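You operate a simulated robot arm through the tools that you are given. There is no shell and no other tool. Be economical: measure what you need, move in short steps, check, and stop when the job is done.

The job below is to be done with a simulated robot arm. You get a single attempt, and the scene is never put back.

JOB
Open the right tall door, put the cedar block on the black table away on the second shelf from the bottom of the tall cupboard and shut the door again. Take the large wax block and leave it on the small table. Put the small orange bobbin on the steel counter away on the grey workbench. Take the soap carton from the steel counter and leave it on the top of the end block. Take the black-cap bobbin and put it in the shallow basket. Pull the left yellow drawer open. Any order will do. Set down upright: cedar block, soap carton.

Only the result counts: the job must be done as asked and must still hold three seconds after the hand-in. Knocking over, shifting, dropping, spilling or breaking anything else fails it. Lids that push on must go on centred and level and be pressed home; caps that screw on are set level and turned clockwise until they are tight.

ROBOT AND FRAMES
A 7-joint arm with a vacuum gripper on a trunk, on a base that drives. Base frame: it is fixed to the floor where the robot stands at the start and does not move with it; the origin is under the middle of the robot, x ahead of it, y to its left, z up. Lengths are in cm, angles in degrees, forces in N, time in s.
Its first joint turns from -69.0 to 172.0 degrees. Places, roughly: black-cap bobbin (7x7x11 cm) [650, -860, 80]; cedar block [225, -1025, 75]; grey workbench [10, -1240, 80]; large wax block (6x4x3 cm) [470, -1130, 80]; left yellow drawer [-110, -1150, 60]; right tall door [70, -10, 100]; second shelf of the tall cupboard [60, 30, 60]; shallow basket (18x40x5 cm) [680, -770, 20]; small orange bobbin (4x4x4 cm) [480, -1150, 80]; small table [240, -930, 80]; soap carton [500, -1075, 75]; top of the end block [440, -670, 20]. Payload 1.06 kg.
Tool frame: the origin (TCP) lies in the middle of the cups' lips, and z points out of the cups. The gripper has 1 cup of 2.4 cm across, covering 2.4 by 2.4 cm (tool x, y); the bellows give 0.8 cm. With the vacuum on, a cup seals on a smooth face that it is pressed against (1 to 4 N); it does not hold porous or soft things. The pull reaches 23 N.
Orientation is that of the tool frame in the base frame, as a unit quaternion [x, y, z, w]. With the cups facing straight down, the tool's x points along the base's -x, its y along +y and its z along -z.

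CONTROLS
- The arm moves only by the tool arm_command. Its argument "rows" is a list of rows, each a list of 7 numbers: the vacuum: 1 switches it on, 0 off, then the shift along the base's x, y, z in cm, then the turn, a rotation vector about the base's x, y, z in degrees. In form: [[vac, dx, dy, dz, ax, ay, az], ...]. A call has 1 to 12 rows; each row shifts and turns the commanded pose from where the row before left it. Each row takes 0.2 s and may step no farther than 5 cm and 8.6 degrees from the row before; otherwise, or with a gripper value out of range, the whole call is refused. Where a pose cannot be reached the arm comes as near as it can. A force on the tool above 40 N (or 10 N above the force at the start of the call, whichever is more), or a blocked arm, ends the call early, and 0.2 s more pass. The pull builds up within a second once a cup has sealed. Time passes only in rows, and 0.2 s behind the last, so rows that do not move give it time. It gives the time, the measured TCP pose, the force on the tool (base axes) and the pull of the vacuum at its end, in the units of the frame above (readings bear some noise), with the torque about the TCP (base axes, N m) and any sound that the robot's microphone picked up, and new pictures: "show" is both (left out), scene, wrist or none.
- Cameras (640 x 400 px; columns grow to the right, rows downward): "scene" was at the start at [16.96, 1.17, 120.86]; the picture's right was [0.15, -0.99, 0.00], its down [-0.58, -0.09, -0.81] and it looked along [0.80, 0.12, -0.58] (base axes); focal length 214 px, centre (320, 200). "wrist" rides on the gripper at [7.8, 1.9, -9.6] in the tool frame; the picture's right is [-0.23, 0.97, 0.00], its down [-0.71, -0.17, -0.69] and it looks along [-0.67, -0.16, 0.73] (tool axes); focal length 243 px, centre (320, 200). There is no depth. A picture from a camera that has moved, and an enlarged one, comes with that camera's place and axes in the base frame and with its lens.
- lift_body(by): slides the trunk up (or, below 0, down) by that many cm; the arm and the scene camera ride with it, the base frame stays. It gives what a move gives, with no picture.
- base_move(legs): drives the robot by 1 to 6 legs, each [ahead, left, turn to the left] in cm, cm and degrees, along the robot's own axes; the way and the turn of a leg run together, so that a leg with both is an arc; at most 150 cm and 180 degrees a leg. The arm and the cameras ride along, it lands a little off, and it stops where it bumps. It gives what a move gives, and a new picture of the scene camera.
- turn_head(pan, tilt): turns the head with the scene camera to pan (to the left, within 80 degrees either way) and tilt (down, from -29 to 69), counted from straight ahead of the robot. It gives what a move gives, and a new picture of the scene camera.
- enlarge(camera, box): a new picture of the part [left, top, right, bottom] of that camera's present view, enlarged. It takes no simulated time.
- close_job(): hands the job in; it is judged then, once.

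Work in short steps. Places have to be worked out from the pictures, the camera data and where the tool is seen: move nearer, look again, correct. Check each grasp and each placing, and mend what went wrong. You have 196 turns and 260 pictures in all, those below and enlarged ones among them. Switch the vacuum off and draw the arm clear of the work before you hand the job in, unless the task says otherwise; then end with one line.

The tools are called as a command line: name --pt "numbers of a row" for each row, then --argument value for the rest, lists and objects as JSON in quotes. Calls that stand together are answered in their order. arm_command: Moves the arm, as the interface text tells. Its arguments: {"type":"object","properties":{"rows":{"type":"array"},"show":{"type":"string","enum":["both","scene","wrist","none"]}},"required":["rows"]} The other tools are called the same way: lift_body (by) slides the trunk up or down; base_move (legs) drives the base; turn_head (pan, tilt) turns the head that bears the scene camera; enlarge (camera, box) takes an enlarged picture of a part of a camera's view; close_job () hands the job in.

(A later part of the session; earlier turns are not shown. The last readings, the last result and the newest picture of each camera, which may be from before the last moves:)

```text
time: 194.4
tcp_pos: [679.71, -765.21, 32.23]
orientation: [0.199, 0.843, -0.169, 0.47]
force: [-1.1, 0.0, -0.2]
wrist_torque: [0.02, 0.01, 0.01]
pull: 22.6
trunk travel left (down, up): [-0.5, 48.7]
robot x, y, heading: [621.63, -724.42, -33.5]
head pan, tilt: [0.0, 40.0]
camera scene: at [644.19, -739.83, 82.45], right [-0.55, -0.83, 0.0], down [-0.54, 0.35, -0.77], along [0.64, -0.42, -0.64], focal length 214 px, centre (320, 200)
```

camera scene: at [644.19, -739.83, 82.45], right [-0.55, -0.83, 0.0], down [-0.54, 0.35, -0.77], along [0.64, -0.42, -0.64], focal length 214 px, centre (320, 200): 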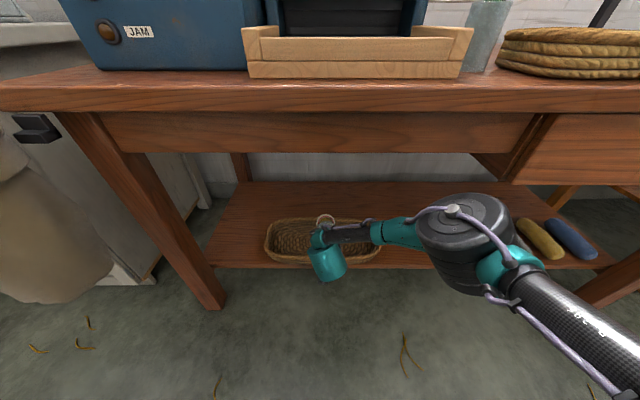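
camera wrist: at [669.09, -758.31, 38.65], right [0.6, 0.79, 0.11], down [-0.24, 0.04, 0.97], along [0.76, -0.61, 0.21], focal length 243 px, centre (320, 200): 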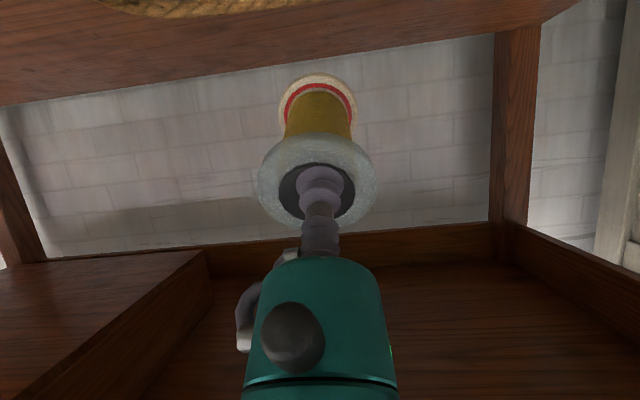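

The bobbin is inside the basket outline. I creep down until a light contact.

arm_command --pt "1 0 0 -0.7 0 0 0" --pt "1 0 0 -0.7 0 0 0" --pt "1 0 0 -0.5 0 0 0" --show "wrist"

```text
time: 195.2
tcp_pos: [679.58, -765.36, 30.4]
orientation: [0.199, 0.843, -0.169, 0.47]
force: [-0.8, 0.1, -0.9]
wrist_torque: [0.01, 0.05, 0.02]
pull: 22.7
trunk travel left (down, up): [-0.5, 48.7]
robot x, y, heading: [621.53, -724.57, -33.2]
head pan, tilt: [0.0, 40.0]
camera wrist: at [669.89, -757.92, 28.31], right [0.59, 0.8, 0.11], down [-0.24, 0.05, 0.97], along [0.77, -0.6, 0.22], focal length 243 px, centre (320, 200)
```

wrist: 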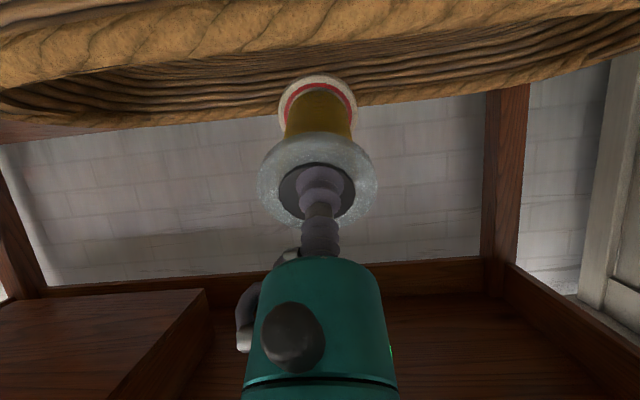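

No contact yet. I shift 1.2 cm deeper and keep creeping down.

arm_command --pt "1 1.0 -0.66 0 0 0 0" --pt "1 0 0 -0.7 0 0 0" --pt "1 0 0 -0.7 0 0 0" --pt "1 0 0 -0.7 0 0 0" --show "wrist"

```text
time: 196.2
tcp_pos: [680.73, -766.1, 28.27]
orientation: [0.2, 0.843, -0.17, 0.47]
force: [0.1, 0.4, -0.5]
wrist_torque: [0.04, 0.02, 0.01]
pull: 22.9
trunk travel left (down, up): [-0.5, 48.7]
robot x, y, heading: [621.4, -724.47, -33.3]
head pan, tilt: [0.0, 40.0]
camera wrist: at [670.96, -758.64, 26.13], right [0.59, 0.8, 0.11], down [-0.24, 0.05, 0.97], along [0.77, -0.6, 0.22], focal length 243 px, centre (320, 200)
```

wrist: 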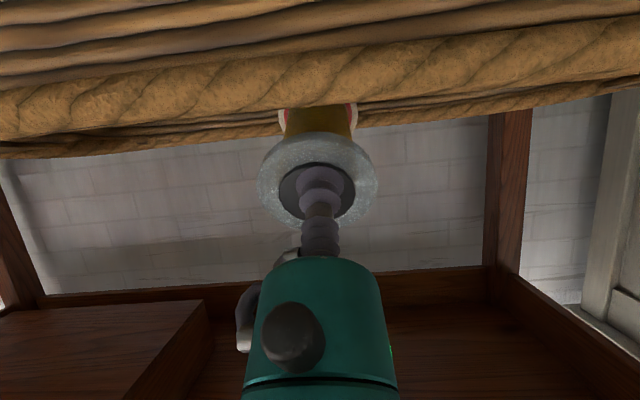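

The far end is inside below the rim. I keep creeping down for contact.

arm_command --pt "1 0.4 -0.27 -0.5 0 0 0" --pt "1 0.2 -0.13 -0.5 0 0 0" --pt "1 0 0 -0.5 0 0 0" --show "wrist"

```text
time: 197.1
tcp_pos: [681.22, -766.43, 26.61]
orientation: [0.199, 0.843, -0.169, 0.47]
force: [-0.7, 1.1, 1.6]
wrist_torque: [-0.11, -0.14, -0.02]
pull: 22.9
trunk travel left (down, up): [-0.5, 48.7]
robot x, y, heading: [621.52, -724.43, -33.6]
head pan, tilt: [0.0, 40.0]
camera wrist: at [671.45, -758.98, 24.53], right [0.59, 0.8, 0.11], down [-0.24, 0.05, 0.97], along [0.77, -0.6, 0.22], focal length 243 px, centre (320, 200)
```

wrist: 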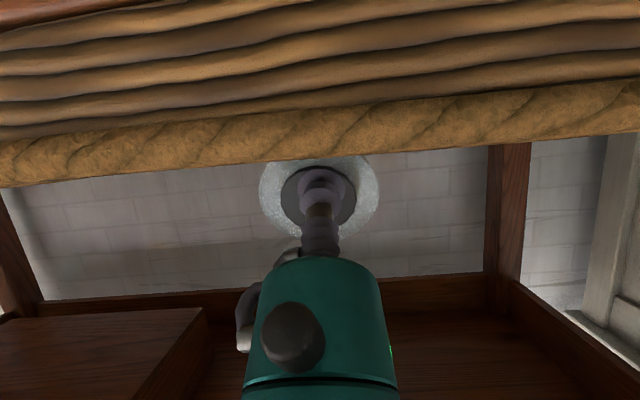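

The flange is now inside the rim and there's light contact. I release and retract along the tool axis.

arm_command --pt "0 0 0 0 0 0 0" --pt "0 0 0 0 0 0 0" --pt "0 0 0 0 0 0 0" --pt "0 -0.7 0.46 0.5 0 0 0" --pt "0 -1.46 0.93 1 0 0 0" --pt "0 -2.2 1.4 1.5 0 0 0" --pt "0 -2.2 1.4 1.5 0 0 0" --show "both"

```text
time: 198.7
tcp_pos: [674.42, -762.36, 31.33]
orientation: [0.2, 0.843, -0.17, 0.47]
force: [-0.4, -1.3, 0.3]
wrist_torque: [0.0, -0.02, 0.01]
pull: 0.0
trunk travel left (down, up): [-0.5, 48.7]
robot x, y, heading: [621.46, -724.39, -33.4]
head pan, tilt: [0.0, 40.0]
camera scene: at [644.19, -739.82, 82.44], right [-0.55, -0.84, 0.0], down [-0.54, 0.35, -0.77], along [0.64, -0.42, -0.64], focal length 214 px, centre (320, 200)
camera wrist: at [664.72, -754.91, 29.21], right [0.59, 0.8, 0.11], down [-0.24, 0.05, 0.97], along [0.77, -0.6, 0.22], focal length 243 px, centre (320, 200)
```

scene: 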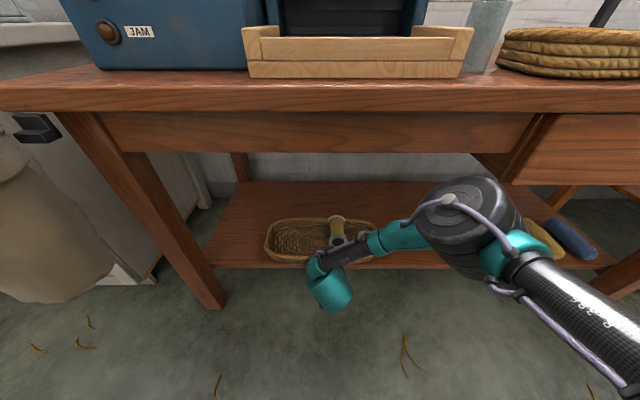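
wrist: 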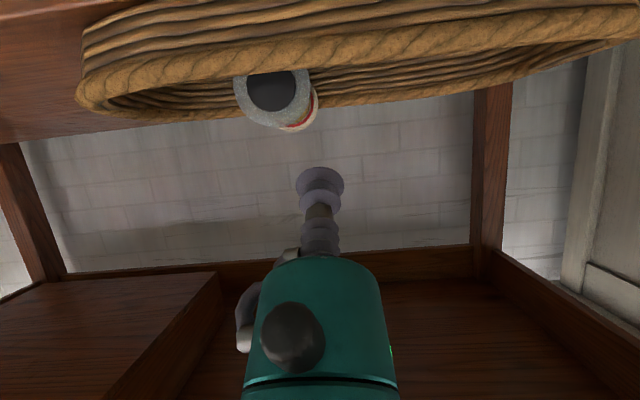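

The bobbin lies in the basket. I drive back 45 cm, and take a clear look.

base_move --legs '[[-45, 0, 0]]'

enlarge --camera "scene" --box '[240, 120, 400, 220]'

```text
time: 201.4
tcp_pos: [636.78, -737.46, 31.25]
orientation: [0.199, 0.844, -0.169, 0.47]
force: [-0.1, 0.5, 0.9]
wrist_torque: [-0.02, -0.01, -0.04]
pull: 0.1
trunk travel left (down, up): [-0.5, 48.7]
robot x, y, heading: [583.92, -699.8, -33.0]
head pan, tilt: [0.0, 40.0]
camera scene: at [606.42, -714.94, 82.44], right [-0.55, -0.84, 0.0], down [-0.54, 0.35, -0.77], along [0.64, -0.42, -0.64], focal length 214 px, centre (320, 200)
```

scene: 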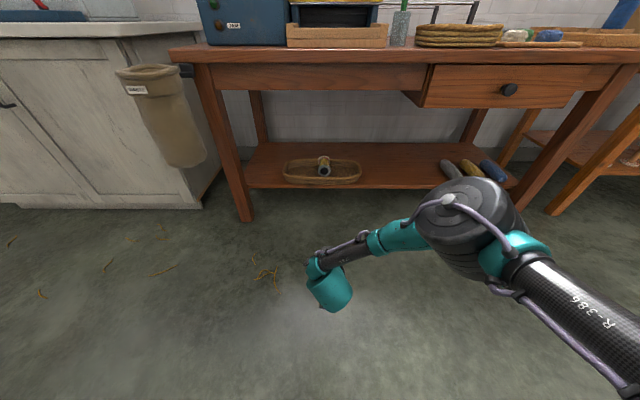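

```text
4.00 times, centred on (320, 170) of scene
camera zoom: at [606.42, -714.94, 82.44], right [-0.55, -0.84, 0.0], down [-0.54, 0.35, -0.77], along [0.64, -0.42, -0.64], focal length 858 px, centre (320, 320)
```

zoom: 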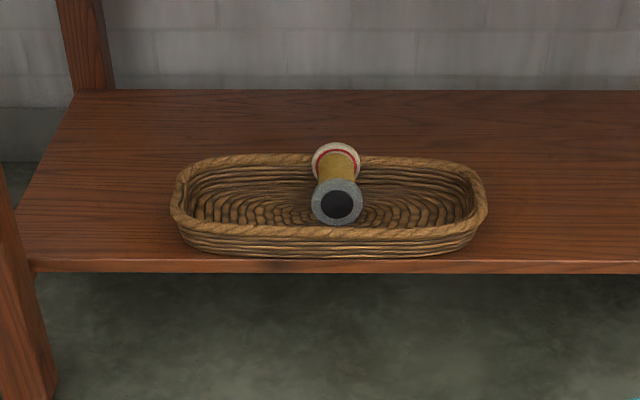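

The bobbin is in the basket. Next the steel counter: I raise the trunk, tuck the arm a bit, turn to face down the room and drive along it.

lift_body --by 37

arm_command --pt "0 -2 1.3 4 0 0 0" --pt "0 -2 1.3 4 0 0 0" --pt "0 -2 1.3 4 0 0 0" --pt "0 -2 1.3 4 4.3 6.7 0" --pt "0 -2 1.3 4 4.3 6.7 0" --pt "0 -2 1.3 4 4.3 6.7 0" --pt "0 -2 1.3 4 4.3 6.7 0" --pt "0 0 0 4 4.3 6.7 0" --pt "0 0 0 4 4.3 6.7 0" --pt "0 0 0 4 4.3 6.7 0" --pt "0 0 0 4 2 3.2 0" --show "none"

base_move --legs '[[0, 0, -90.5], [110, 0, 0], [110, 0, 0]]'

turn_head --pan 45 --tilt 25

```text
time: 205.0
tcp_pos: [636.82, -737.31, 68.31]
orientation: [0.199, 0.843, -0.169, 0.47]
force: [0.2, -0.1, 0.0]
wrist_torque: [0.01, 0.01, 0.01]
pull: 0.1
trunk travel left (down, up): [-37.5, 11.7]
robot x, y, heading: [583.36, -699.65, -33.2]
head pan, tilt: [0.0, 40.0]
```

```text
time: 207.4
tcp_pos: [622.69, -727.94, 112.5]
orientation: [0.227, 0.974, -0.003, 0.002]
force: [-1.2, 0.5, -0.3]
wrist_torque: [0.02, -0.03, -0.03]
pull: 0.1
trunk travel left (down, up): [-37.5, 11.7]
robot x, y, heading: [583.39, -700.06, -33.1]
head pan, tilt: [0.0, 40.0]
```

```text
time: 222.0
tcp_pos: [439.37, -924.49, 112.47]
orientation: [0.844, 0.536, -0.003, 0.0]
force: [-0.4, 0.3, 0.4]
wrist_torque: [0.0, 0.01, 0.01]
pull: 0.1
trunk travel left (down, up): [-37.5, 11.7]
robot x, y, heading: [466.77, -884.78, -122.1]
head pan, tilt: [0.0, 40.0]
camera scene: at [457.72, -899.19, 120.2], right [-0.85, 0.53, 0.0], down [0.34, 0.55, -0.77], along [-0.41, -0.65, -0.64], focal length 214 px, centre (320, 200)
```

scene: 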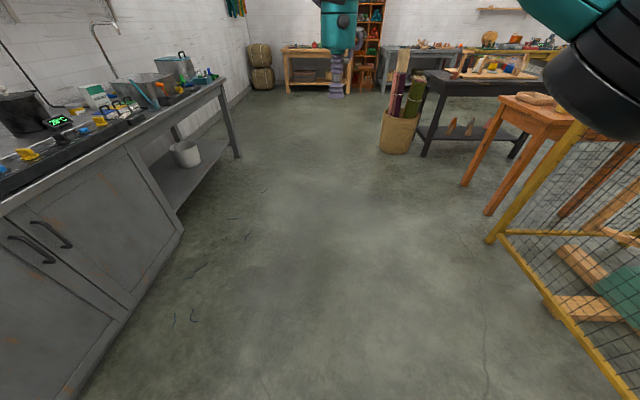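

```text
time: 223.1
tcp_pos: [439.41, -924.42, 112.41]
orientation: [0.844, 0.536, -0.004, 0.0]
force: [-0.5, -0.5, 0.1]
wrist_torque: [0.01, 0.03, 0.04]
pull: 0.1
trunk travel left (down, up): [-37.5, 11.7]
robot x, y, heading: [466.69, -884.79, -121.7]
head pan, tilt: [45.0, 25.0]
camera scene: at [464.3, -900.95, 122.53], right [-0.97, -0.22, 0.0], down [-0.09, 0.41, -0.91], along [0.2, -0.88, -0.42], focal length 214 px, centre (320, 200)
```

scene: 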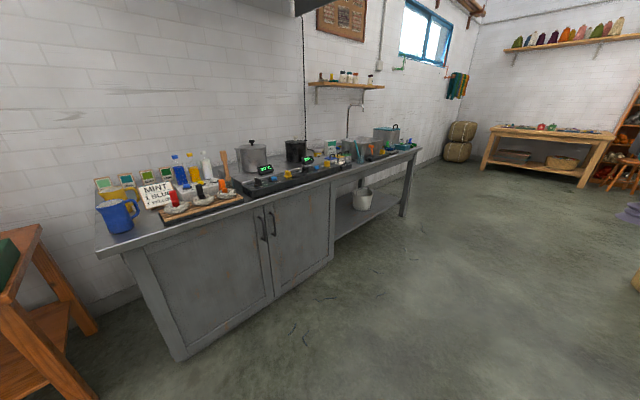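

I can see the steel counter with its right part open underneath. I enlarge the items region.

enlarge --camera "scene" --box '[290, 110, 430, 197]'

```text
4.57 times, centred on (360, 154) of scene
camera zoom: at [464.3, -900.95, 122.53], right [-0.97, -0.22, 0.0], down [-0.09, 0.41, -0.91], along [0.2, -0.88, -0.42], focal length 980 px, centre (137, 413)
```

zoom: 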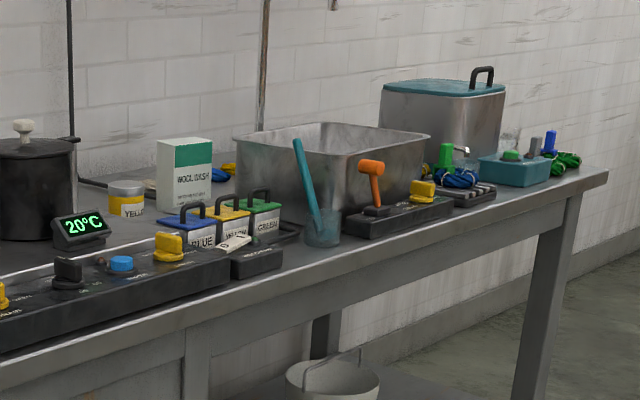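

The "WOOL WASH" box is the soap carton. Wax and small orange bobbin should be near the basin; I drive down opposite it and face the counter.

base_move --legs '[[95, 0, 0], [95, 0, 0], [0, 0, 88.5]]'

turn_head --pan 10 --tilt 35

```text
time: 236.4
tcp_pos: [398.43, -1073.88, 112.36]
orientation: [0.253, 0.968, -0.003, 0.002]
force: [0.6, -0.4, -0.2]
wrist_torque: [0.03, -0.01, 0.0]
pull: 0.0
trunk travel left (down, up): [-37.5, 11.7]
robot x, y, heading: [360.62, -1043.53, -36.3]
head pan, tilt: [45.0, 25.0]
camera scene: at [376.62, -1047.41, 122.53], right [0.15, -0.99, 0.0], down [-0.42, -0.06, -0.91], along [0.9, 0.14, -0.42], focal length 214 px, centre (320, 200)
```

scene: 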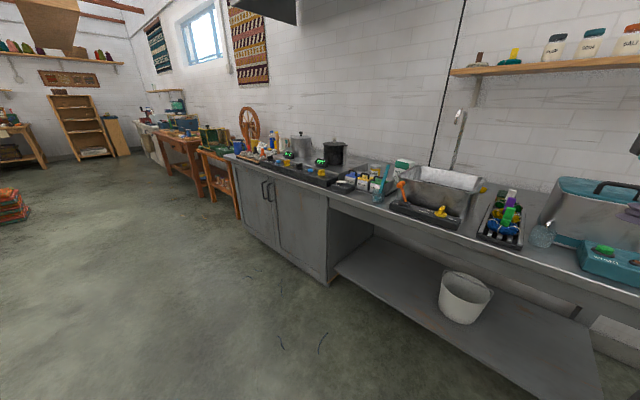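

```text
time: 237.4
tcp_pos: [398.48, -1073.85, 112.41]
orientation: [0.253, 0.967, -0.004, 0.002]
force: [-0.9, -0.2, -0.1]
wrist_torque: [0.03, -0.01, 0.03]
pull: 0.0
trunk travel left (down, up): [-37.5, 11.7]
robot x, y, heading: [360.94, -1043.8, -36.2]
head pan, tilt: [10.0, 35.0]
camera scene: at [375.42, -1052.7, 120.96], right [-0.44, -0.9, 0.0], down [-0.51, 0.25, -0.82], along [0.74, -0.36, -0.57], focal length 214 px, centre (320, 200)
```

scene: 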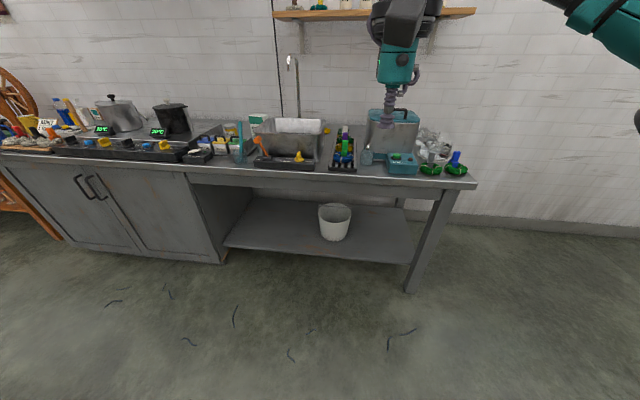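

I enlarge the items along this part of the counter.

enlarge --camera "scene" --box '[180, 105, 330, 198]'

enlarge --camera "scene" --box '[320, 95, 480, 195]'

```text
4.27 times, centred on (255, 152) of scene
camera zoom: at [375.42, -1052.7, 120.96], right [-0.44, -0.9, 0.0], down [-0.51, 0.25, -0.82], along [0.74, -0.36, -0.57], focal length 915 px, centre (597, 407)
```

zoom: 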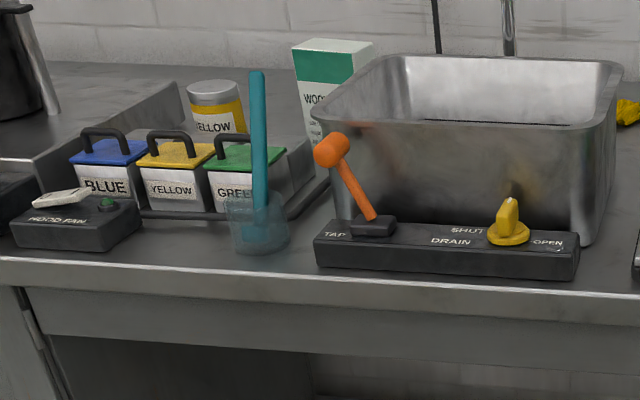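

```text
4.00 times, centred on (400, 145) of scene
camera zoom: at [375.42, -1052.7, 120.96], right [-0.44, -0.9, 0.0], down [-0.51, 0.25, -0.82], along [0.74, -0.36, -0.57], focal length 858 px, centre (0, 420)
```

zoom: 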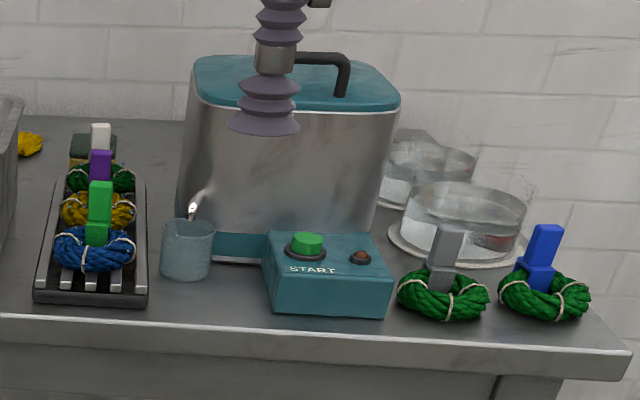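

Wax and orange bobbin seem hidden behind the steamer pot. I drive round to the counter's right end and look from there.

base_move --legs '[[50, -115, 0], [0, 0, 49]]'

turn_head --pan 0 --tilt 25

```text
time: 250.3
tcp_pos: [381.68, -1157.25, 112.36]
orientation: [-0.212, 0.977, -0.001, 0.004]
force: [0.2, -0.5, -0.1]
wrist_torque: [-0.02, 0.0, 0.01]
pull: 0.0
trunk travel left (down, up): [-37.5, 11.7]
robot x, y, heading: [335.22, -1170.12, 17.7]
head pan, tilt: [10.0, 35.0]
camera scene: at [350.9, -1163.24, 120.95], right [0.46, -0.89, 0.0], down [-0.51, -0.26, -0.82], along [0.73, 0.38, -0.57], focal length 214 px, centre (320, 200)
```

scene: 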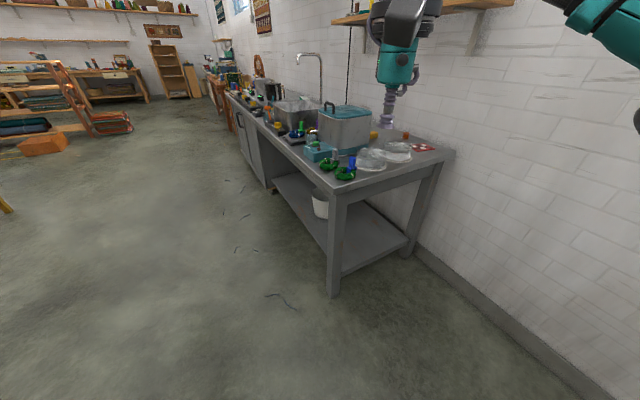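

```text
time: 251.1
tcp_pos: [381.69, -1157.28, 112.5]
orientation: [-0.211, 0.977, -0.002, 0.004]
force: [-0.5, -0.4, -0.7]
wrist_torque: [0.04, 0.03, 0.02]
pull: 0.1
trunk travel left (down, up): [-37.5, 11.7]
robot x, y, heading: [335.18, -1169.85, 17.3]
head pan, tilt: [0.0, 25.0]
camera scene: at [351.87, -1164.53, 122.53], right [0.3, -0.95, 0.0], down [-0.4, -0.13, -0.91], along [0.86, 0.27, -0.42], focal length 214 px, centre (320, 200)
```

scene: 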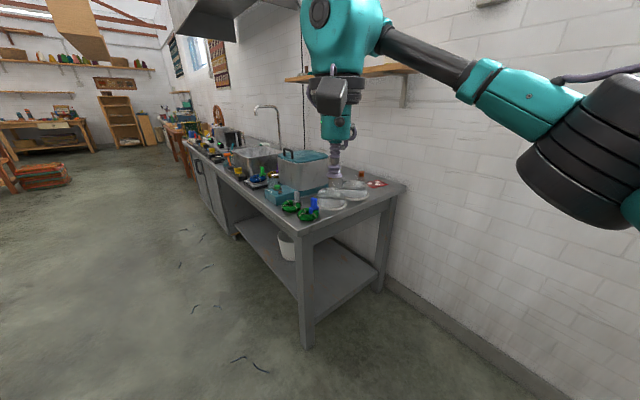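

Orange/brown items are visible behind the dishes. Enlarging.

enlarge --camera "scene" --box '[265, 135, 415, 228]'

```text
4.27 times, centred on (340, 182) of scene
camera zoom: at [351.87, -1164.53, 122.53], right [0.3, -0.95, 0.0], down [-0.4, -0.13, -0.91], along [0.86, 0.27, -0.42], focal length 915 px, centre (235, 279)
```

zoom: 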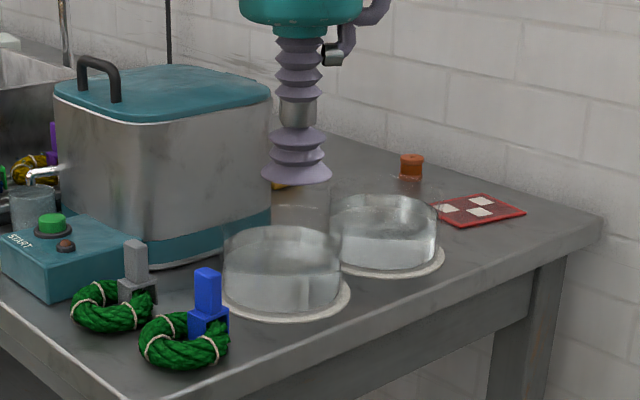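

Found both: orange bobbin ≈(485.5,−1150), yellow wax ≈(472,−1133.5). They're deep on the counter; I test how far the arm reaches to the right-front in free space, trunk raised.

lift_body --by 11

arm_command --pt "0 0 -4 -4 0 0 0" --pt "0 0 -4 -4 0 0 0" --pt "0 0 -4 -4 0 0 0" --pt "0 0 -4 -4 0 0 0" --pt "0 0 -4 -4 0 0 0" --pt "0 0 -4 -4 0 0 0" --pt "0 2 -4 -3 0 0 0" --pt "0 3 -4 0 0 0 0" --pt "0 3 -3 0 0 0 0" --pt "0 3 -3 0 0 0 0" --pt "0 3 -3 0 0 0 0" --pt "0 3 -3 0 0 0 0" --show "scene"

```text
time: 252.5
tcp_pos: [381.58, -1157.21, 123.41]
orientation: [-0.211, 0.977, -0.003, 0.003]
force: [0.4, 0.7, 1.1]
wrist_torque: [-0.01, 0.0, 0.0]
pull: 0.0
trunk travel left (down, up): [-48.5, 0.7]
robot x, y, heading: [335.16, -1169.83, 17.4]
head pan, tilt: [0.0, 25.0]
```

```text
refused: row 1 steps farther than a row can; nothing moved
```

arm_command --pt "0 0 -3.4 -3.4 0 0 0" --pt "0 0 -3.4 -3.4 0 0 0" --pt "0 0 -3.4 -3.4 0 0 0" --pt "0 0 -3.4 -3.4 0 0 0" --pt "0 0 -3.4 -3.4 0 0 0" --pt "0 0 -3.4 -3.4 0 0 0" --pt "0 0 -3.4 -3.4 0 0 0" --pt "0 0 -3.4 -3.4 0 0 0" --pt "0 3 -3 0 0 0 0" --pt "0 3 -3 0 0 0 0" --pt "0 3 -3 0 0 0 0" --pt "0 3 -3 0 0 0 0" --show "scene"

```text
time: 255.1
tcp_pos: [386.09, -1189.5, 96.29]
orientation: [-0.211, 0.977, -0.002, 0.004]
force: [0.4, 0.2, -0.1]
wrist_torque: [0.01, 0.04, -0.02]
pull: 0.0
out of reach, approached as far as the arm can: row 10, 11, 12
trunk travel left (down, up): [-48.5, 0.7]
robot x, y, heading: [335.27, -1169.58, 17.7]
head pan, tilt: [0.0, 25.0]
camera scene: at [344.82, -1166.75, 134.95], right [0.3, -0.95, 0.0], down [-0.4, -0.13, -0.91], along [0.86, 0.27, -0.42], focal length 214 px, centre (320, 200)
```

scene: 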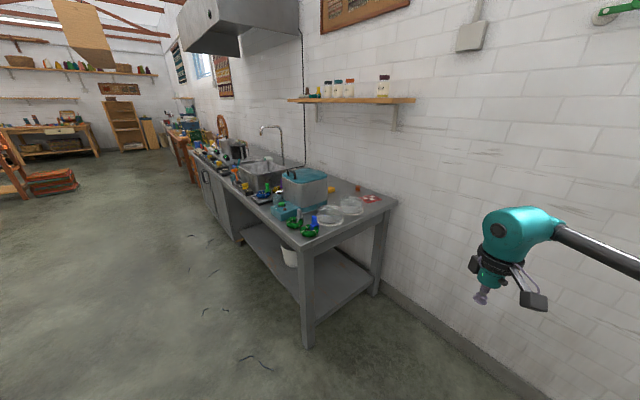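

Off-axis reach is no better, but the trunk leans forward as it lowers, which adds reach. I'll approach the counter's end facing along the wall. First recentre the arm, turn and strafe right.

arm_command --pt "0 -2.5 2.5 2 0 0 4" --pt "0 -2.5 2.5 2 0 0 0" --pt "0 -2.5 2.5 2 0 0 0" --pt "0 -2 4 2 0 0 0" --pt "0 0 4 2 0 0 0" --pt "0 0 4 0 0 0 0" --pt "0 0 4 0 0 0 0" --pt "0 0 4 0 0 0 0" --pt "0 0 4 0 0 0 0" --show "none"

base_move --legs '[[0, 0, 39], [0, -78, 0]]'

turn_head --pan 0 --tilt 40

```text
time: 257.1
tcp_pos: [376.31, -1157.45, 106.13]
orientation: [-0.245, 0.969, -0.002, 0.005]
force: [-0.2, 0.5, -0.2]
wrist_torque: [0.0, 0.03, 0.0]
pull: 0.1
trunk travel left (down, up): [-48.5, 0.7]
robot x, y, heading: [335.08, -1169.62, 17.4]
head pan, tilt: [0.0, 25.0]
```

```text
time: 266.3
tcp_pos: [424.82, -1174.0, 106.22]
orientation: [-0.574, 0.819, 0.0, 0.004]
force: [-0.6, -1.2, 0.1]
wrist_torque: [-0.02, 0.0, -0.01]
pull: 0.0
trunk travel left (down, up): [-48.5, 0.7]
robot x, y, heading: [402.01, -1210.27, 59.2]
head pan, tilt: [0.0, 25.0]
camera scene: at [407.37, -1201.82, 134.95], right [0.86, -0.51, 0.0], down [-0.22, -0.36, -0.91], along [0.46, 0.78, -0.42], focal length 214 px, centre (320, 200)
```

scene: 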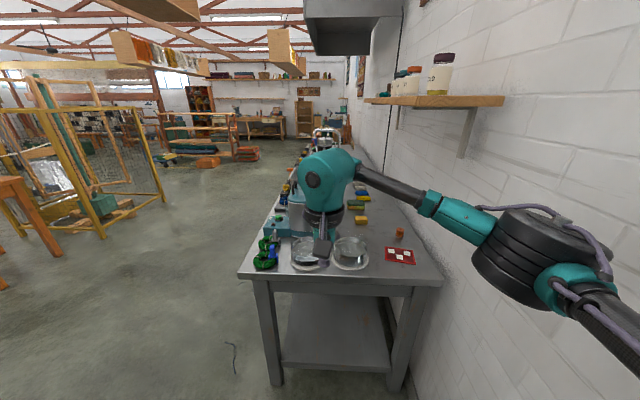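

```text
time: 267.0
tcp_pos: [424.96, -1173.94, 106.12]
orientation: [-0.574, 0.819, 0.001, 0.005]
force: [-0.1, 0.8, -0.3]
wrist_torque: [0.0, 0.02, -0.01]
pull: 0.1
trunk travel left (down, up): [-48.5, 0.7]
robot x, y, heading: [402.43, -1210.61, 59.1]
head pan, tilt: [0.0, 40.0]
camera scene: at [406.99, -1202.43, 132.62], right [0.86, -0.51, 0.0], down [-0.33, -0.55, -0.77], along [0.39, 0.66, -0.64], focal length 214 px, centre (320, 200)
```

scene: 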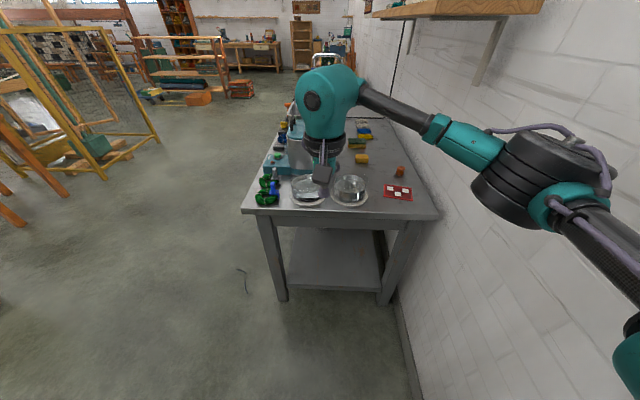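

The orange block on the floor by the rack matches the "end block". I enlarge the counter to identify the wax.

enlarge --camera "scene" --box '[250, 110, 450, 235]'

```text
3.20 times, centred on (350, 172) of scene
camera zoom: at [406.99, -1202.43, 132.62], right [0.86, -0.51, 0.0], down [-0.33, -0.55, -0.77], along [0.39, 0.66, -0.64], focal length 686 px, centre (224, 288)
```

zoom: 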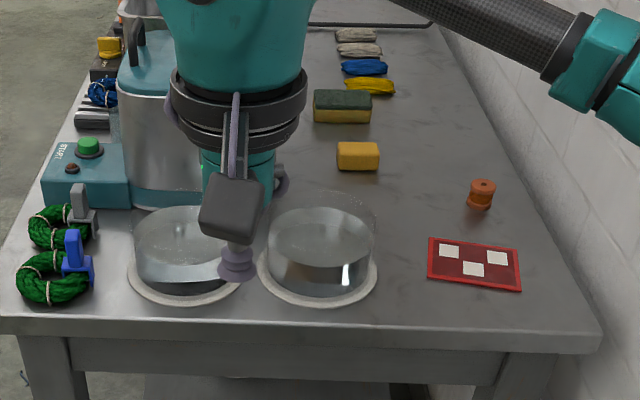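

Wax top ≈(472.4,−1131.9,82); orange bobbin top ≈(479.3,−1150,83). Counter end is at n=−722. I raise the arm, lower the trunk 28 and drive in 33 cm.

arm_command --pt "0 0 0 4.5 0 0 0" --pt "0 0 0 4.5 0 0 0" --pt "0 0 0 4.5 0 0 0" --pt "0 0 0 4.5 0 0 0" --pt "0 0 0 4.5 0 0 0" --show "none"

lift_body --by -28

base_move --legs '[[0, 0, -3], [30, 0, 0]]'

```text
time: 268.2
tcp_pos: [424.78, -1173.95, 128.73]
orientation: [-0.574, 0.819, 0.0, 0.006]
force: [-0.2, 0.0, 0.2]
wrist_torque: [0.03, 0.01, 0.0]
pull: 0.0
trunk travel left (down, up): [-48.5, 0.7]
robot x, y, heading: [401.96, -1210.51, 59.4]
head pan, tilt: [0.0, 40.0]
```

```text
time: 271.1
tcp_pos: [424.8, -1173.86, 100.7]
orientation: [-0.574, 0.819, 0.001, 0.006]
force: [0.2, 0.3, 0.8]
wrist_torque: [-0.02, -0.01, 0.02]
pull: 0.0
trunk travel left (down, up): [-20.5, 28.7]
robot x, y, heading: [401.98, -1210.5, 59.2]
head pan, tilt: [0.0, 40.0]
```

```text
time: 273.5
tcp_pos: [443.13, -1150.49, 100.5]
orientation: [-0.554, 0.833, -0.001, 0.004]
force: [-0.7, -0.7, -0.7]
wrist_torque: [0.0, -0.02, 0.01]
pull: 0.1
trunk travel left (down, up): [-20.5, 28.7]
robot x, y, heading: [418.45, -1185.47, 56.1]
head pan, tilt: [0.0, 40.0]
camera scene: at [430.25, -1168.45, 103.17], right [0.83, -0.55, 0.0], down [-0.36, -0.54, -0.77], along [0.42, 0.64, -0.64], focal length 214 px, centre (320, 200)
```

scene: 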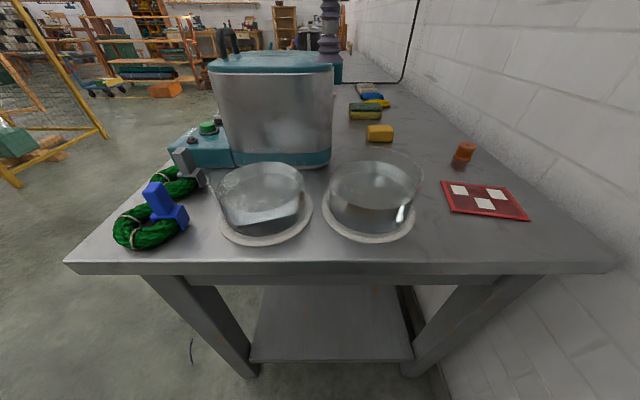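

The trunk only moves the arm vertically. Reach ~61 cm may be limited by the tool's yaw, so I back off and test a rotated tool yaw in free space.

base_move --legs '[[-40, 25, 0]]'

arm_command --pt "0 0 0 0 0 0 8.5" --pt "0 0 0 0 0 0 8.5" --pt "0 0 0 0 0 0 8.5" --pt "0 0 0 0 0 0 8.5" --pt "0 0 0 0 0 0 8.5" --pt "0 0 0 0 0 0 8.5" --pt "0 0 0 0 0 0 8.5" --pt "0 0 0 0 0 0 8.5" --pt "0 0 0 0 0 0 8.5" --pt "0 0 0 0 0 0 8.5" --show "none"

arm_command --pt "0 2.5 3.75 -2 0 0 0" --pt "0 2.5 3.75 -2 0 0 0" --pt "0 2.5 3.75 -2 0 0 0" --pt "0 2.5 3.75 -2 0 0 0" --pt "0 2.5 3.75 0 0 0 0" --pt "0 2.5 3.75 0 0 0 0" --pt "0 2.5 3.75 0 0 0 0" --show "scene"

```text
time: 276.3
tcp_pos: [400.1, -1170.5, 100.62]
orientation: [-0.554, 0.832, 0.0, 0.005]
force: [-0.5, -0.2, 0.7]
wrist_torque: [0.0, 0.0, -0.01]
pull: 0.1
trunk travel left (down, up): [-20.5, 28.7]
robot x, y, heading: [375.81, -1205.86, 56.5]
head pan, tilt: [0.0, 40.0]
camera scene: at [387.3, -1188.6, 103.18], right [0.83, -0.55, 0.0], down [-0.36, -0.54, -0.77], along [0.42, 0.64, -0.64], focal length 214 px, centre (320, 200)
```

scene: 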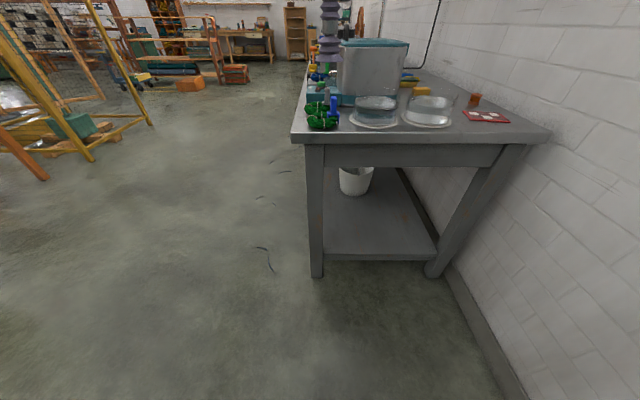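

```text
time: 278.5
tcp_pos: [391.11, -1179.78, 95.32]
orientation: [0.966, -0.26, -0.013, 0.006]
force: [-0.6, 0.0, -1.5]
wrist_torque: [0.0, -0.03, 0.01]
pull: 0.2
out of reach, approached as far as the arm can: row 6, 7, 8, 9, 10
trunk travel left (down, up): [-20.5, 28.7]
robot x, y, heading: [375.67, -1206.18, 56.3]
head pan, tilt: [0.0, 40.0]
```

```text
time: 280.1
tcp_pos: [390.23, -1178.77, 87.02]
orientation: [0.972, -0.237, 0.001, -0.006]
force: [0.7, -0.1, 0.4]
wrist_torque: [-0.03, 0.01, -0.02]
pull: 0.0
out of reach, approached as far as the arm can: row 1, 2, 3, 4, 5, 6, 7
trunk travel left (down, up): [-20.5, 28.7]
robot x, y, heading: [375.55, -1205.76, 56.5]
head pan, tilt: [0.0, 40.0]
camera scene: at [387.17, -1188.69, 102.95], right [0.84, -0.55, 0.0], down [-0.36, -0.56, -0.75], along [0.41, 0.63, -0.66], focal length 214 px, centre (320, 200)
```

scene: 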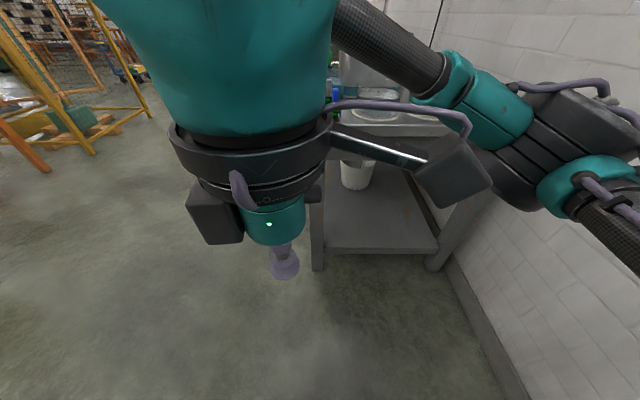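

Positive yaw shrinks the reach. I rotate back and try the other direction.

arm_command --pt "0 0 0 1 0 0 -8.5" --pt "0 0 0 1 0 0 -8.5" --pt "0 0 0 1 0 0 -8.5" --pt "0 0 0 1 0 0 -8.5" --pt "0 0 0 1 0 0 -8.5" --pt "0 0 0 0 0 0 -8.5" --pt "0 0 0 0 0 0 -8.5" --pt "0 0 0 0 0 0 -8.5" --pt "0 0 0 0 0 0 -8.5" --pt "0 0 0 0 0 0 -8.5" --pt "0 0 0 0 0 0 -8.5" --pt "0 0 0 0 0 0 -8.5" --show "none"

arm_command --pt "0 2 3 0 0 0 -8.5" --pt "0 2 3 0 0 0 -8.5" --pt "0 2 3 0 0 0 -8.5" --pt "0 2.5 3.75 0 0 0 0" --pt "0 2.5 3.75 0 0 0 0" --pt "0 2.5 3.75 0 0 0 0" --pt "0 2.5 3.75 0 0 0 0" --pt "0 2.5 3.75 0 0 0 0" --pt "0 2.5 3.75 0 0 0 0" --show "scene"

```text
time: 282.7
tcp_pos: [390.39, -1179.13, 92.28]
orientation: [-0.422, 0.906, 0.0, 0.004]
force: [0.3, 0.2, 0.8]
wrist_torque: [0.0, -0.01, -0.04]
pull: 0.2
trunk travel left (down, up): [-20.5, 28.7]
robot x, y, heading: [375.63, -1206.01, 56.3]
head pan, tilt: [0.0, 40.0]
```

```text
time: 284.7
tcp_pos: [407.1, -1154.66, 92.02]
orientation: [-0.216, 0.976, -0.001, 0.006]
force: [0.4, 0.2, 0.6]
wrist_torque: [0.0, 0.0, -0.02]
pull: 0.0
out of reach, approached as far as the arm can: row 8, 9
trunk travel left (down, up): [-20.5, 28.7]
robot x, y, heading: [375.64, -1206.06, 56.4]
head pan, tilt: [0.0, 40.0]
camera scene: at [387.32, -1188.6, 103.18], right [0.83, -0.55, 0.0], down [-0.36, -0.54, -0.77], along [0.42, 0.64, -0.64], focal length 214 px, centre (320, 200)
```

scene: 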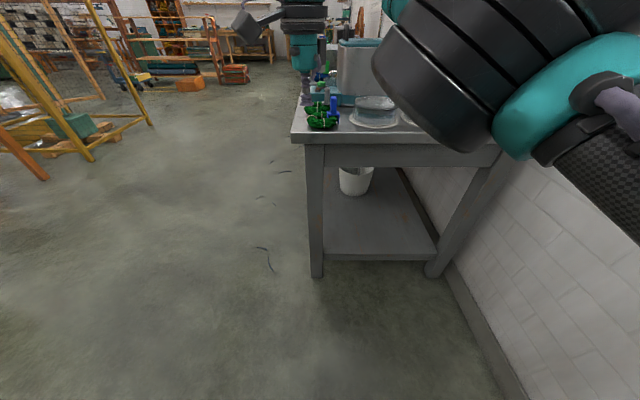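

Similar reach, slightly better. I try with the trunk raised (so the arm hangs lower relative to the shoulder) and more yaw.

lift_body --by 28

base_move --legs '[[-15, 0, 0]]'

arm_command --pt "0 0 0 -5 0 0 0" --pt "0 0 0 -5 0 0 0" --pt "0 0 0 -5 0 0 0" --pt "0 0 0 -5 0 0 0" --pt "0 0 0 -5 0 0 0" --pt "0 0 0 -5 0 0 0" --pt "0 0 0 -5 0 0 0" --pt "0 2.7 4.2 0 0 0 0" --pt "0 2.7 4.2 0 0 0 0" --pt "0 2.7 4.2 0 0 0 0" --show "scene"

```text
time: 287.6
tcp_pos: [398.82, -1167.1, 145.34]
orientation: [-0.207, 0.945, 0.172, 0.186]
force: [0.3, -0.2, 0.0]
wrist_torque: [0.02, -0.02, 0.04]
pull: 0.0
trunk travel left (down, up): [-48.5, 0.7]
robot x, y, heading: [376.26, -1205.83, 56.5]
head pan, tilt: [0.0, 40.0]
```

```text
time: 288.9
tcp_pos: [390.53, -1179.49, 145.35]
orientation: [-0.207, 0.945, 0.174, 0.186]
force: [-0.7, 0.6, -0.4]
wrist_torque: [0.02, -0.02, 0.0]
pull: 0.1
trunk travel left (down, up): [-48.5, 0.7]
robot x, y, heading: [367.72, -1218.55, 56.5]
head pan, tilt: [0.0, 40.0]
camera scene: at [372.67, -1210.66, 132.62], right [0.83, -0.55, 0.0], down [-0.36, -0.53, -0.77], along [0.43, 0.64, -0.64], focal length 214 px, centre (320, 200)
```

scene: 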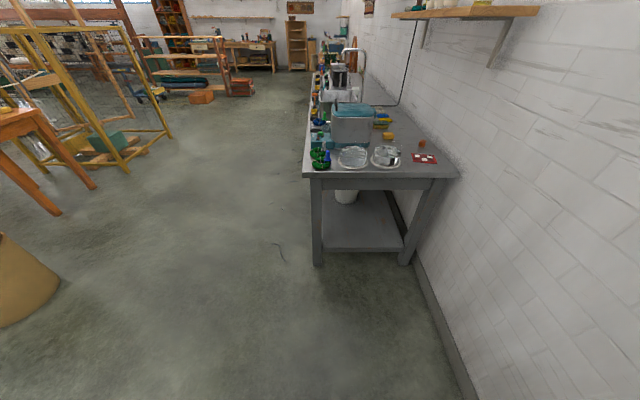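

```text
time: 291.1
tcp_pos: [398.69, -1167.07, 110.43]
orientation: [-0.209, 0.944, 0.173, 0.186]
force: [-0.4, 0.4, 0.7]
wrist_torque: [0.02, -0.01, -0.03]
pull: 0.0
trunk travel left (down, up): [-48.5, 0.7]
robot x, y, heading: [367.15, -1218.49, 56.1]
head pan, tilt: [0.0, 40.0]
camera scene: at [372.69, -1210.52, 132.61], right [0.83, -0.55, 0.0], down [-0.36, -0.54, -0.77], along [0.42, 0.64, -0.64], focal length 214 px, centre (320, 200)
```

scene: 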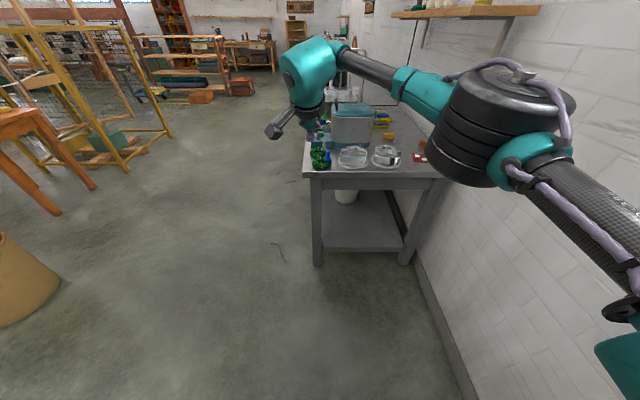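

The lift left the tool tilted. I level it, yaw a further −50° and test the forward limit again at low height.

arm_command --pt "0 -2 -3 -2 -6.05 4.18 0" --pt "0 -2 -3 -2 -6.05 4.18 0" --pt "0 -2 -3 -2 -6.05 4.18 0" --pt "0 -2 -3 -2 -6.05 4.18 0" --pt "0 0 0 -2 0 0 -8.5" --pt "0 0 0 -2 0 0 -8.5" --pt "0 0 0 -2 0 0 -8.5" --pt "0 0 0 -2 0 0 -8.5" --pt "0 0 0 -2 0 0 -8.5" --pt "0 0 0 -2 0 0 -8.5" --show "none"

arm_command --pt "0 2.7 4.1 0 0 0 0" --pt "0 2.7 4.1 0 0 0 0" --pt "0 2.7 4.1 0 0 0 0" --pt "0 2.7 4.1 0 0 0 0" --pt "0 2.7 4.1 0 0 0 0" --pt "0 2.7 4.1 0 0 0 0" --pt "0 2.7 4.1 0 0 0 0" --show "scene"

```text
time: 293.3
tcp_pos: [390.87, -1178.94, 90.31]
orientation: [0.229, 0.974, 0.0, 0.002]
force: [-0.3, -0.2, -0.1]
wrist_torque: [-0.01, -0.01, 0.05]
pull: 0.1
trunk travel left (down, up): [-48.5, 0.7]
robot x, y, heading: [367.46, -1218.33, 56.4]
head pan, tilt: [0.0, 40.0]
```

```text
time: 294.9
tcp_pos: [396.36, -1172.38, 90.35]
orientation: [0.228, 0.974, 0.0, 0.001]
force: [0.4, -0.7, 0.1]
wrist_torque: [-0.03, -0.01, -0.04]
pull: 0.1
out of reach, approached as far as the arm can: row 2, 3, 4, 5, 6, 7
trunk travel left (down, up): [-48.5, 0.7]
robot x, y, heading: [367.45, -1218.31, 56.3]
head pan, tilt: [0.0, 40.0]
camera scene: at [372.72, -1210.59, 132.61], right [0.83, -0.55, 0.0], down [-0.36, -0.53, -0.77], along [0.42, 0.64, -0.64], focal length 214 px, centre (320, 200)
```

scene: 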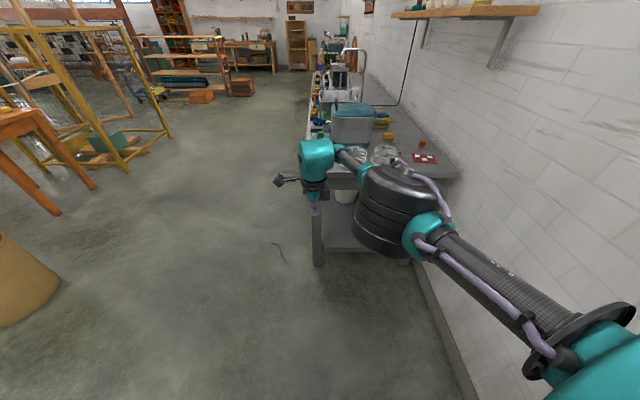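

The shoulder sits to the robot's right, so I test reaching straight ahead of the shoulder (20 cm right of centre) with yaw −42°.

arm_command --pt "0 0 -4 0 0 0 8.5" --pt "0 2.4 -2.5 0 0 0 8.5" --pt "0 2.8 -1.85 0 0 0 8.5" --pt "0 2.8 -1.85 0 0 0 8.5" --pt "0 2.8 -1.85 0 0 0 8.5" --pt "0 2.8 -1.85 0 0 0 8.5" --pt "0 2.8 -1.85 0 0 0 0" --show "none"

arm_command --pt "0 2.7 4.1 0 0 0 0" --pt "0 2.7 4.1 0 0 0 0" --pt "0 2.7 4.1 0 0 0 0" --pt "0 2.7 4.1 0 0 0 0" --pt "0 2.7 4.1 0 0 0 0" --show "scene"

```text
time: 296.5
tcp_pos: [412.32, -1187.88, 90.19]
orientation: [-0.216, 0.976, 0.0, 0.001]
force: [-0.2, 0.1, -0.5]
wrist_torque: [-0.03, 0.0, -0.02]
pull: 0.0
trunk travel left (down, up): [-48.5, 0.7]
robot x, y, heading: [367.41, -1218.36, 56.4]
head pan, tilt: [0.0, 40.0]
```

```text
time: 297.7
tcp_pos: [416.59, -1181.16, 90.73]
orientation: [-0.213, 0.977, 0.0, 0.0]
force: [-0.1, -0.2, -0.6]
wrist_torque: [0.0, -0.02, -0.02]
pull: 0.0
out of reach, approached as far as the arm can: row 2, 3, 4, 5
trunk travel left (down, up): [-48.5, 0.7]
robot x, y, heading: [367.6, -1218.22, 56.2]
head pan, tilt: [0.0, 40.0]
camera scene: at [372.72, -1210.59, 132.61], right [0.83, -0.55, 0.0], down [-0.36, -0.53, -0.77], along [0.42, 0.64, -0.64], focal length 214 px, centre (320, 200)
```

scene: 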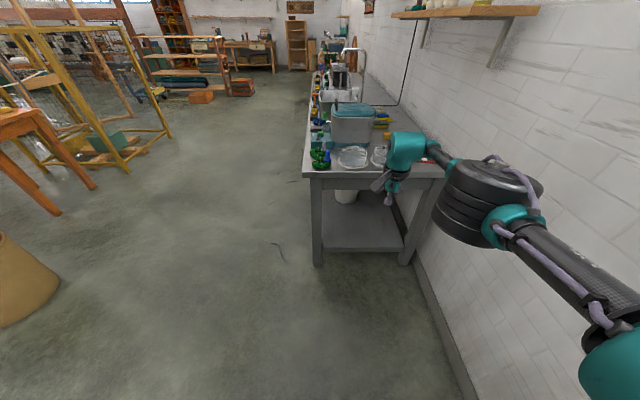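

Reach is a ~61 cm circle all round, so I'll stand tight against the counter end and tilt the tool a few degrees for the wax. Raise/retract the arm and reposition.

arm_command --pt "0 -2 -3 3 0 0 0" --pt "0 -2 -3 3 0 0 0" --pt "0 -2 -3 3 0 0 0" --pt "0 -2 -3 3 0 0 0" --pt "0 -2 -3 3 0 0 0" --pt "0 -3 2 3 0 0 0" --pt "0 -3 2 3 0 0 0" --pt "0 -3 2 2 0 0 0" --show "none"

base_move --legs '[[0, -26, 0], [45, 0, 0]]'

```text
time: 299.5
tcp_pos: [397.69, -1190.26, 113.39]
orientation: [-0.215, 0.977, 0.0, 0.001]
force: [-0.3, 0.3, 0.2]
wrist_torque: [-0.01, -0.04, -0.01]
pull: 0.1
trunk travel left (down, up): [-48.5, 0.7]
robot x, y, heading: [367.95, -1218.25, 56.4]
head pan, tilt: [0.0, 40.0]
```

```text
time: 304.8
tcp_pos: [445.42, -1167.18, 113.31]
orientation: [-0.211, 0.978, 0.0, 0.001]
force: [-0.1, -0.5, 0.4]
wrist_torque: [-0.01, -0.03, 0.01]
pull: 0.0
trunk travel left (down, up): [-48.5, 0.7]
robot x, y, heading: [414.83, -1194.76, 56.2]
head pan, tilt: [0.0, 40.0]
camera scene: at [420.17, -1187.2, 132.61], right [0.83, -0.56, 0.0], down [-0.36, -0.53, -0.77], along [0.43, 0.63, -0.64], focal length 214 px, centre (320, 200)
```

scene: 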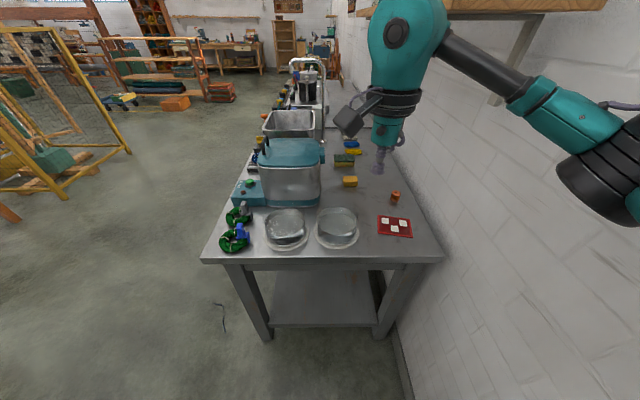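

Positions confirmed. I drive 17 cm further in (robot ends ~30 cm from the counter end).

base_move --legs '[[17, 0, 0]]'

arm_command --pt "0 1 3 -3 0 0 0" --pt "0 1 4 -3 0 0 0" --pt "0 1 4 -3 0 0 0" --pt "0 1 4 -3 0 0 0" --show "both"

```text
time: 306.3
tcp_pos: [454.76, -1153.06, 113.37]
orientation: [-0.211, 0.977, 0.0, 0.0]
force: [-0.6, 0.5, 0.2]
wrist_torque: [0.0, 0.04, 0.01]
pull: 0.1
trunk travel left (down, up): [-48.5, 0.7]
robot x, y, heading: [424.16, -1181.09, 56.0]
head pan, tilt: [0.0, 40.0]
camera scene: at [429.63, -1173.14, 132.61], right [0.83, -0.56, 0.0], down [-0.36, -0.53, -0.77], along [0.43, 0.64, -0.64], focal length 214 px, centre (320, 200)
```

scene: 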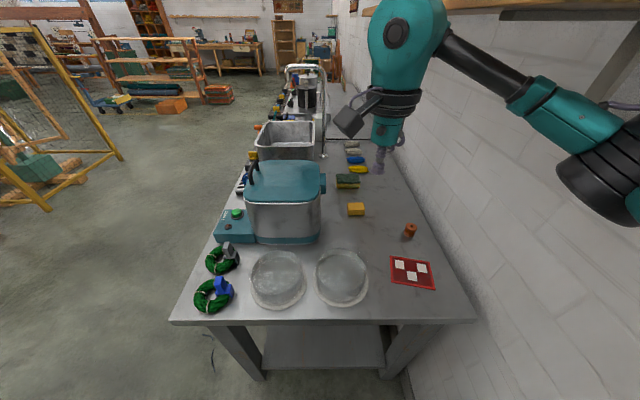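

```text
refused: row 2 steps farther than a row can; nothing moved
```

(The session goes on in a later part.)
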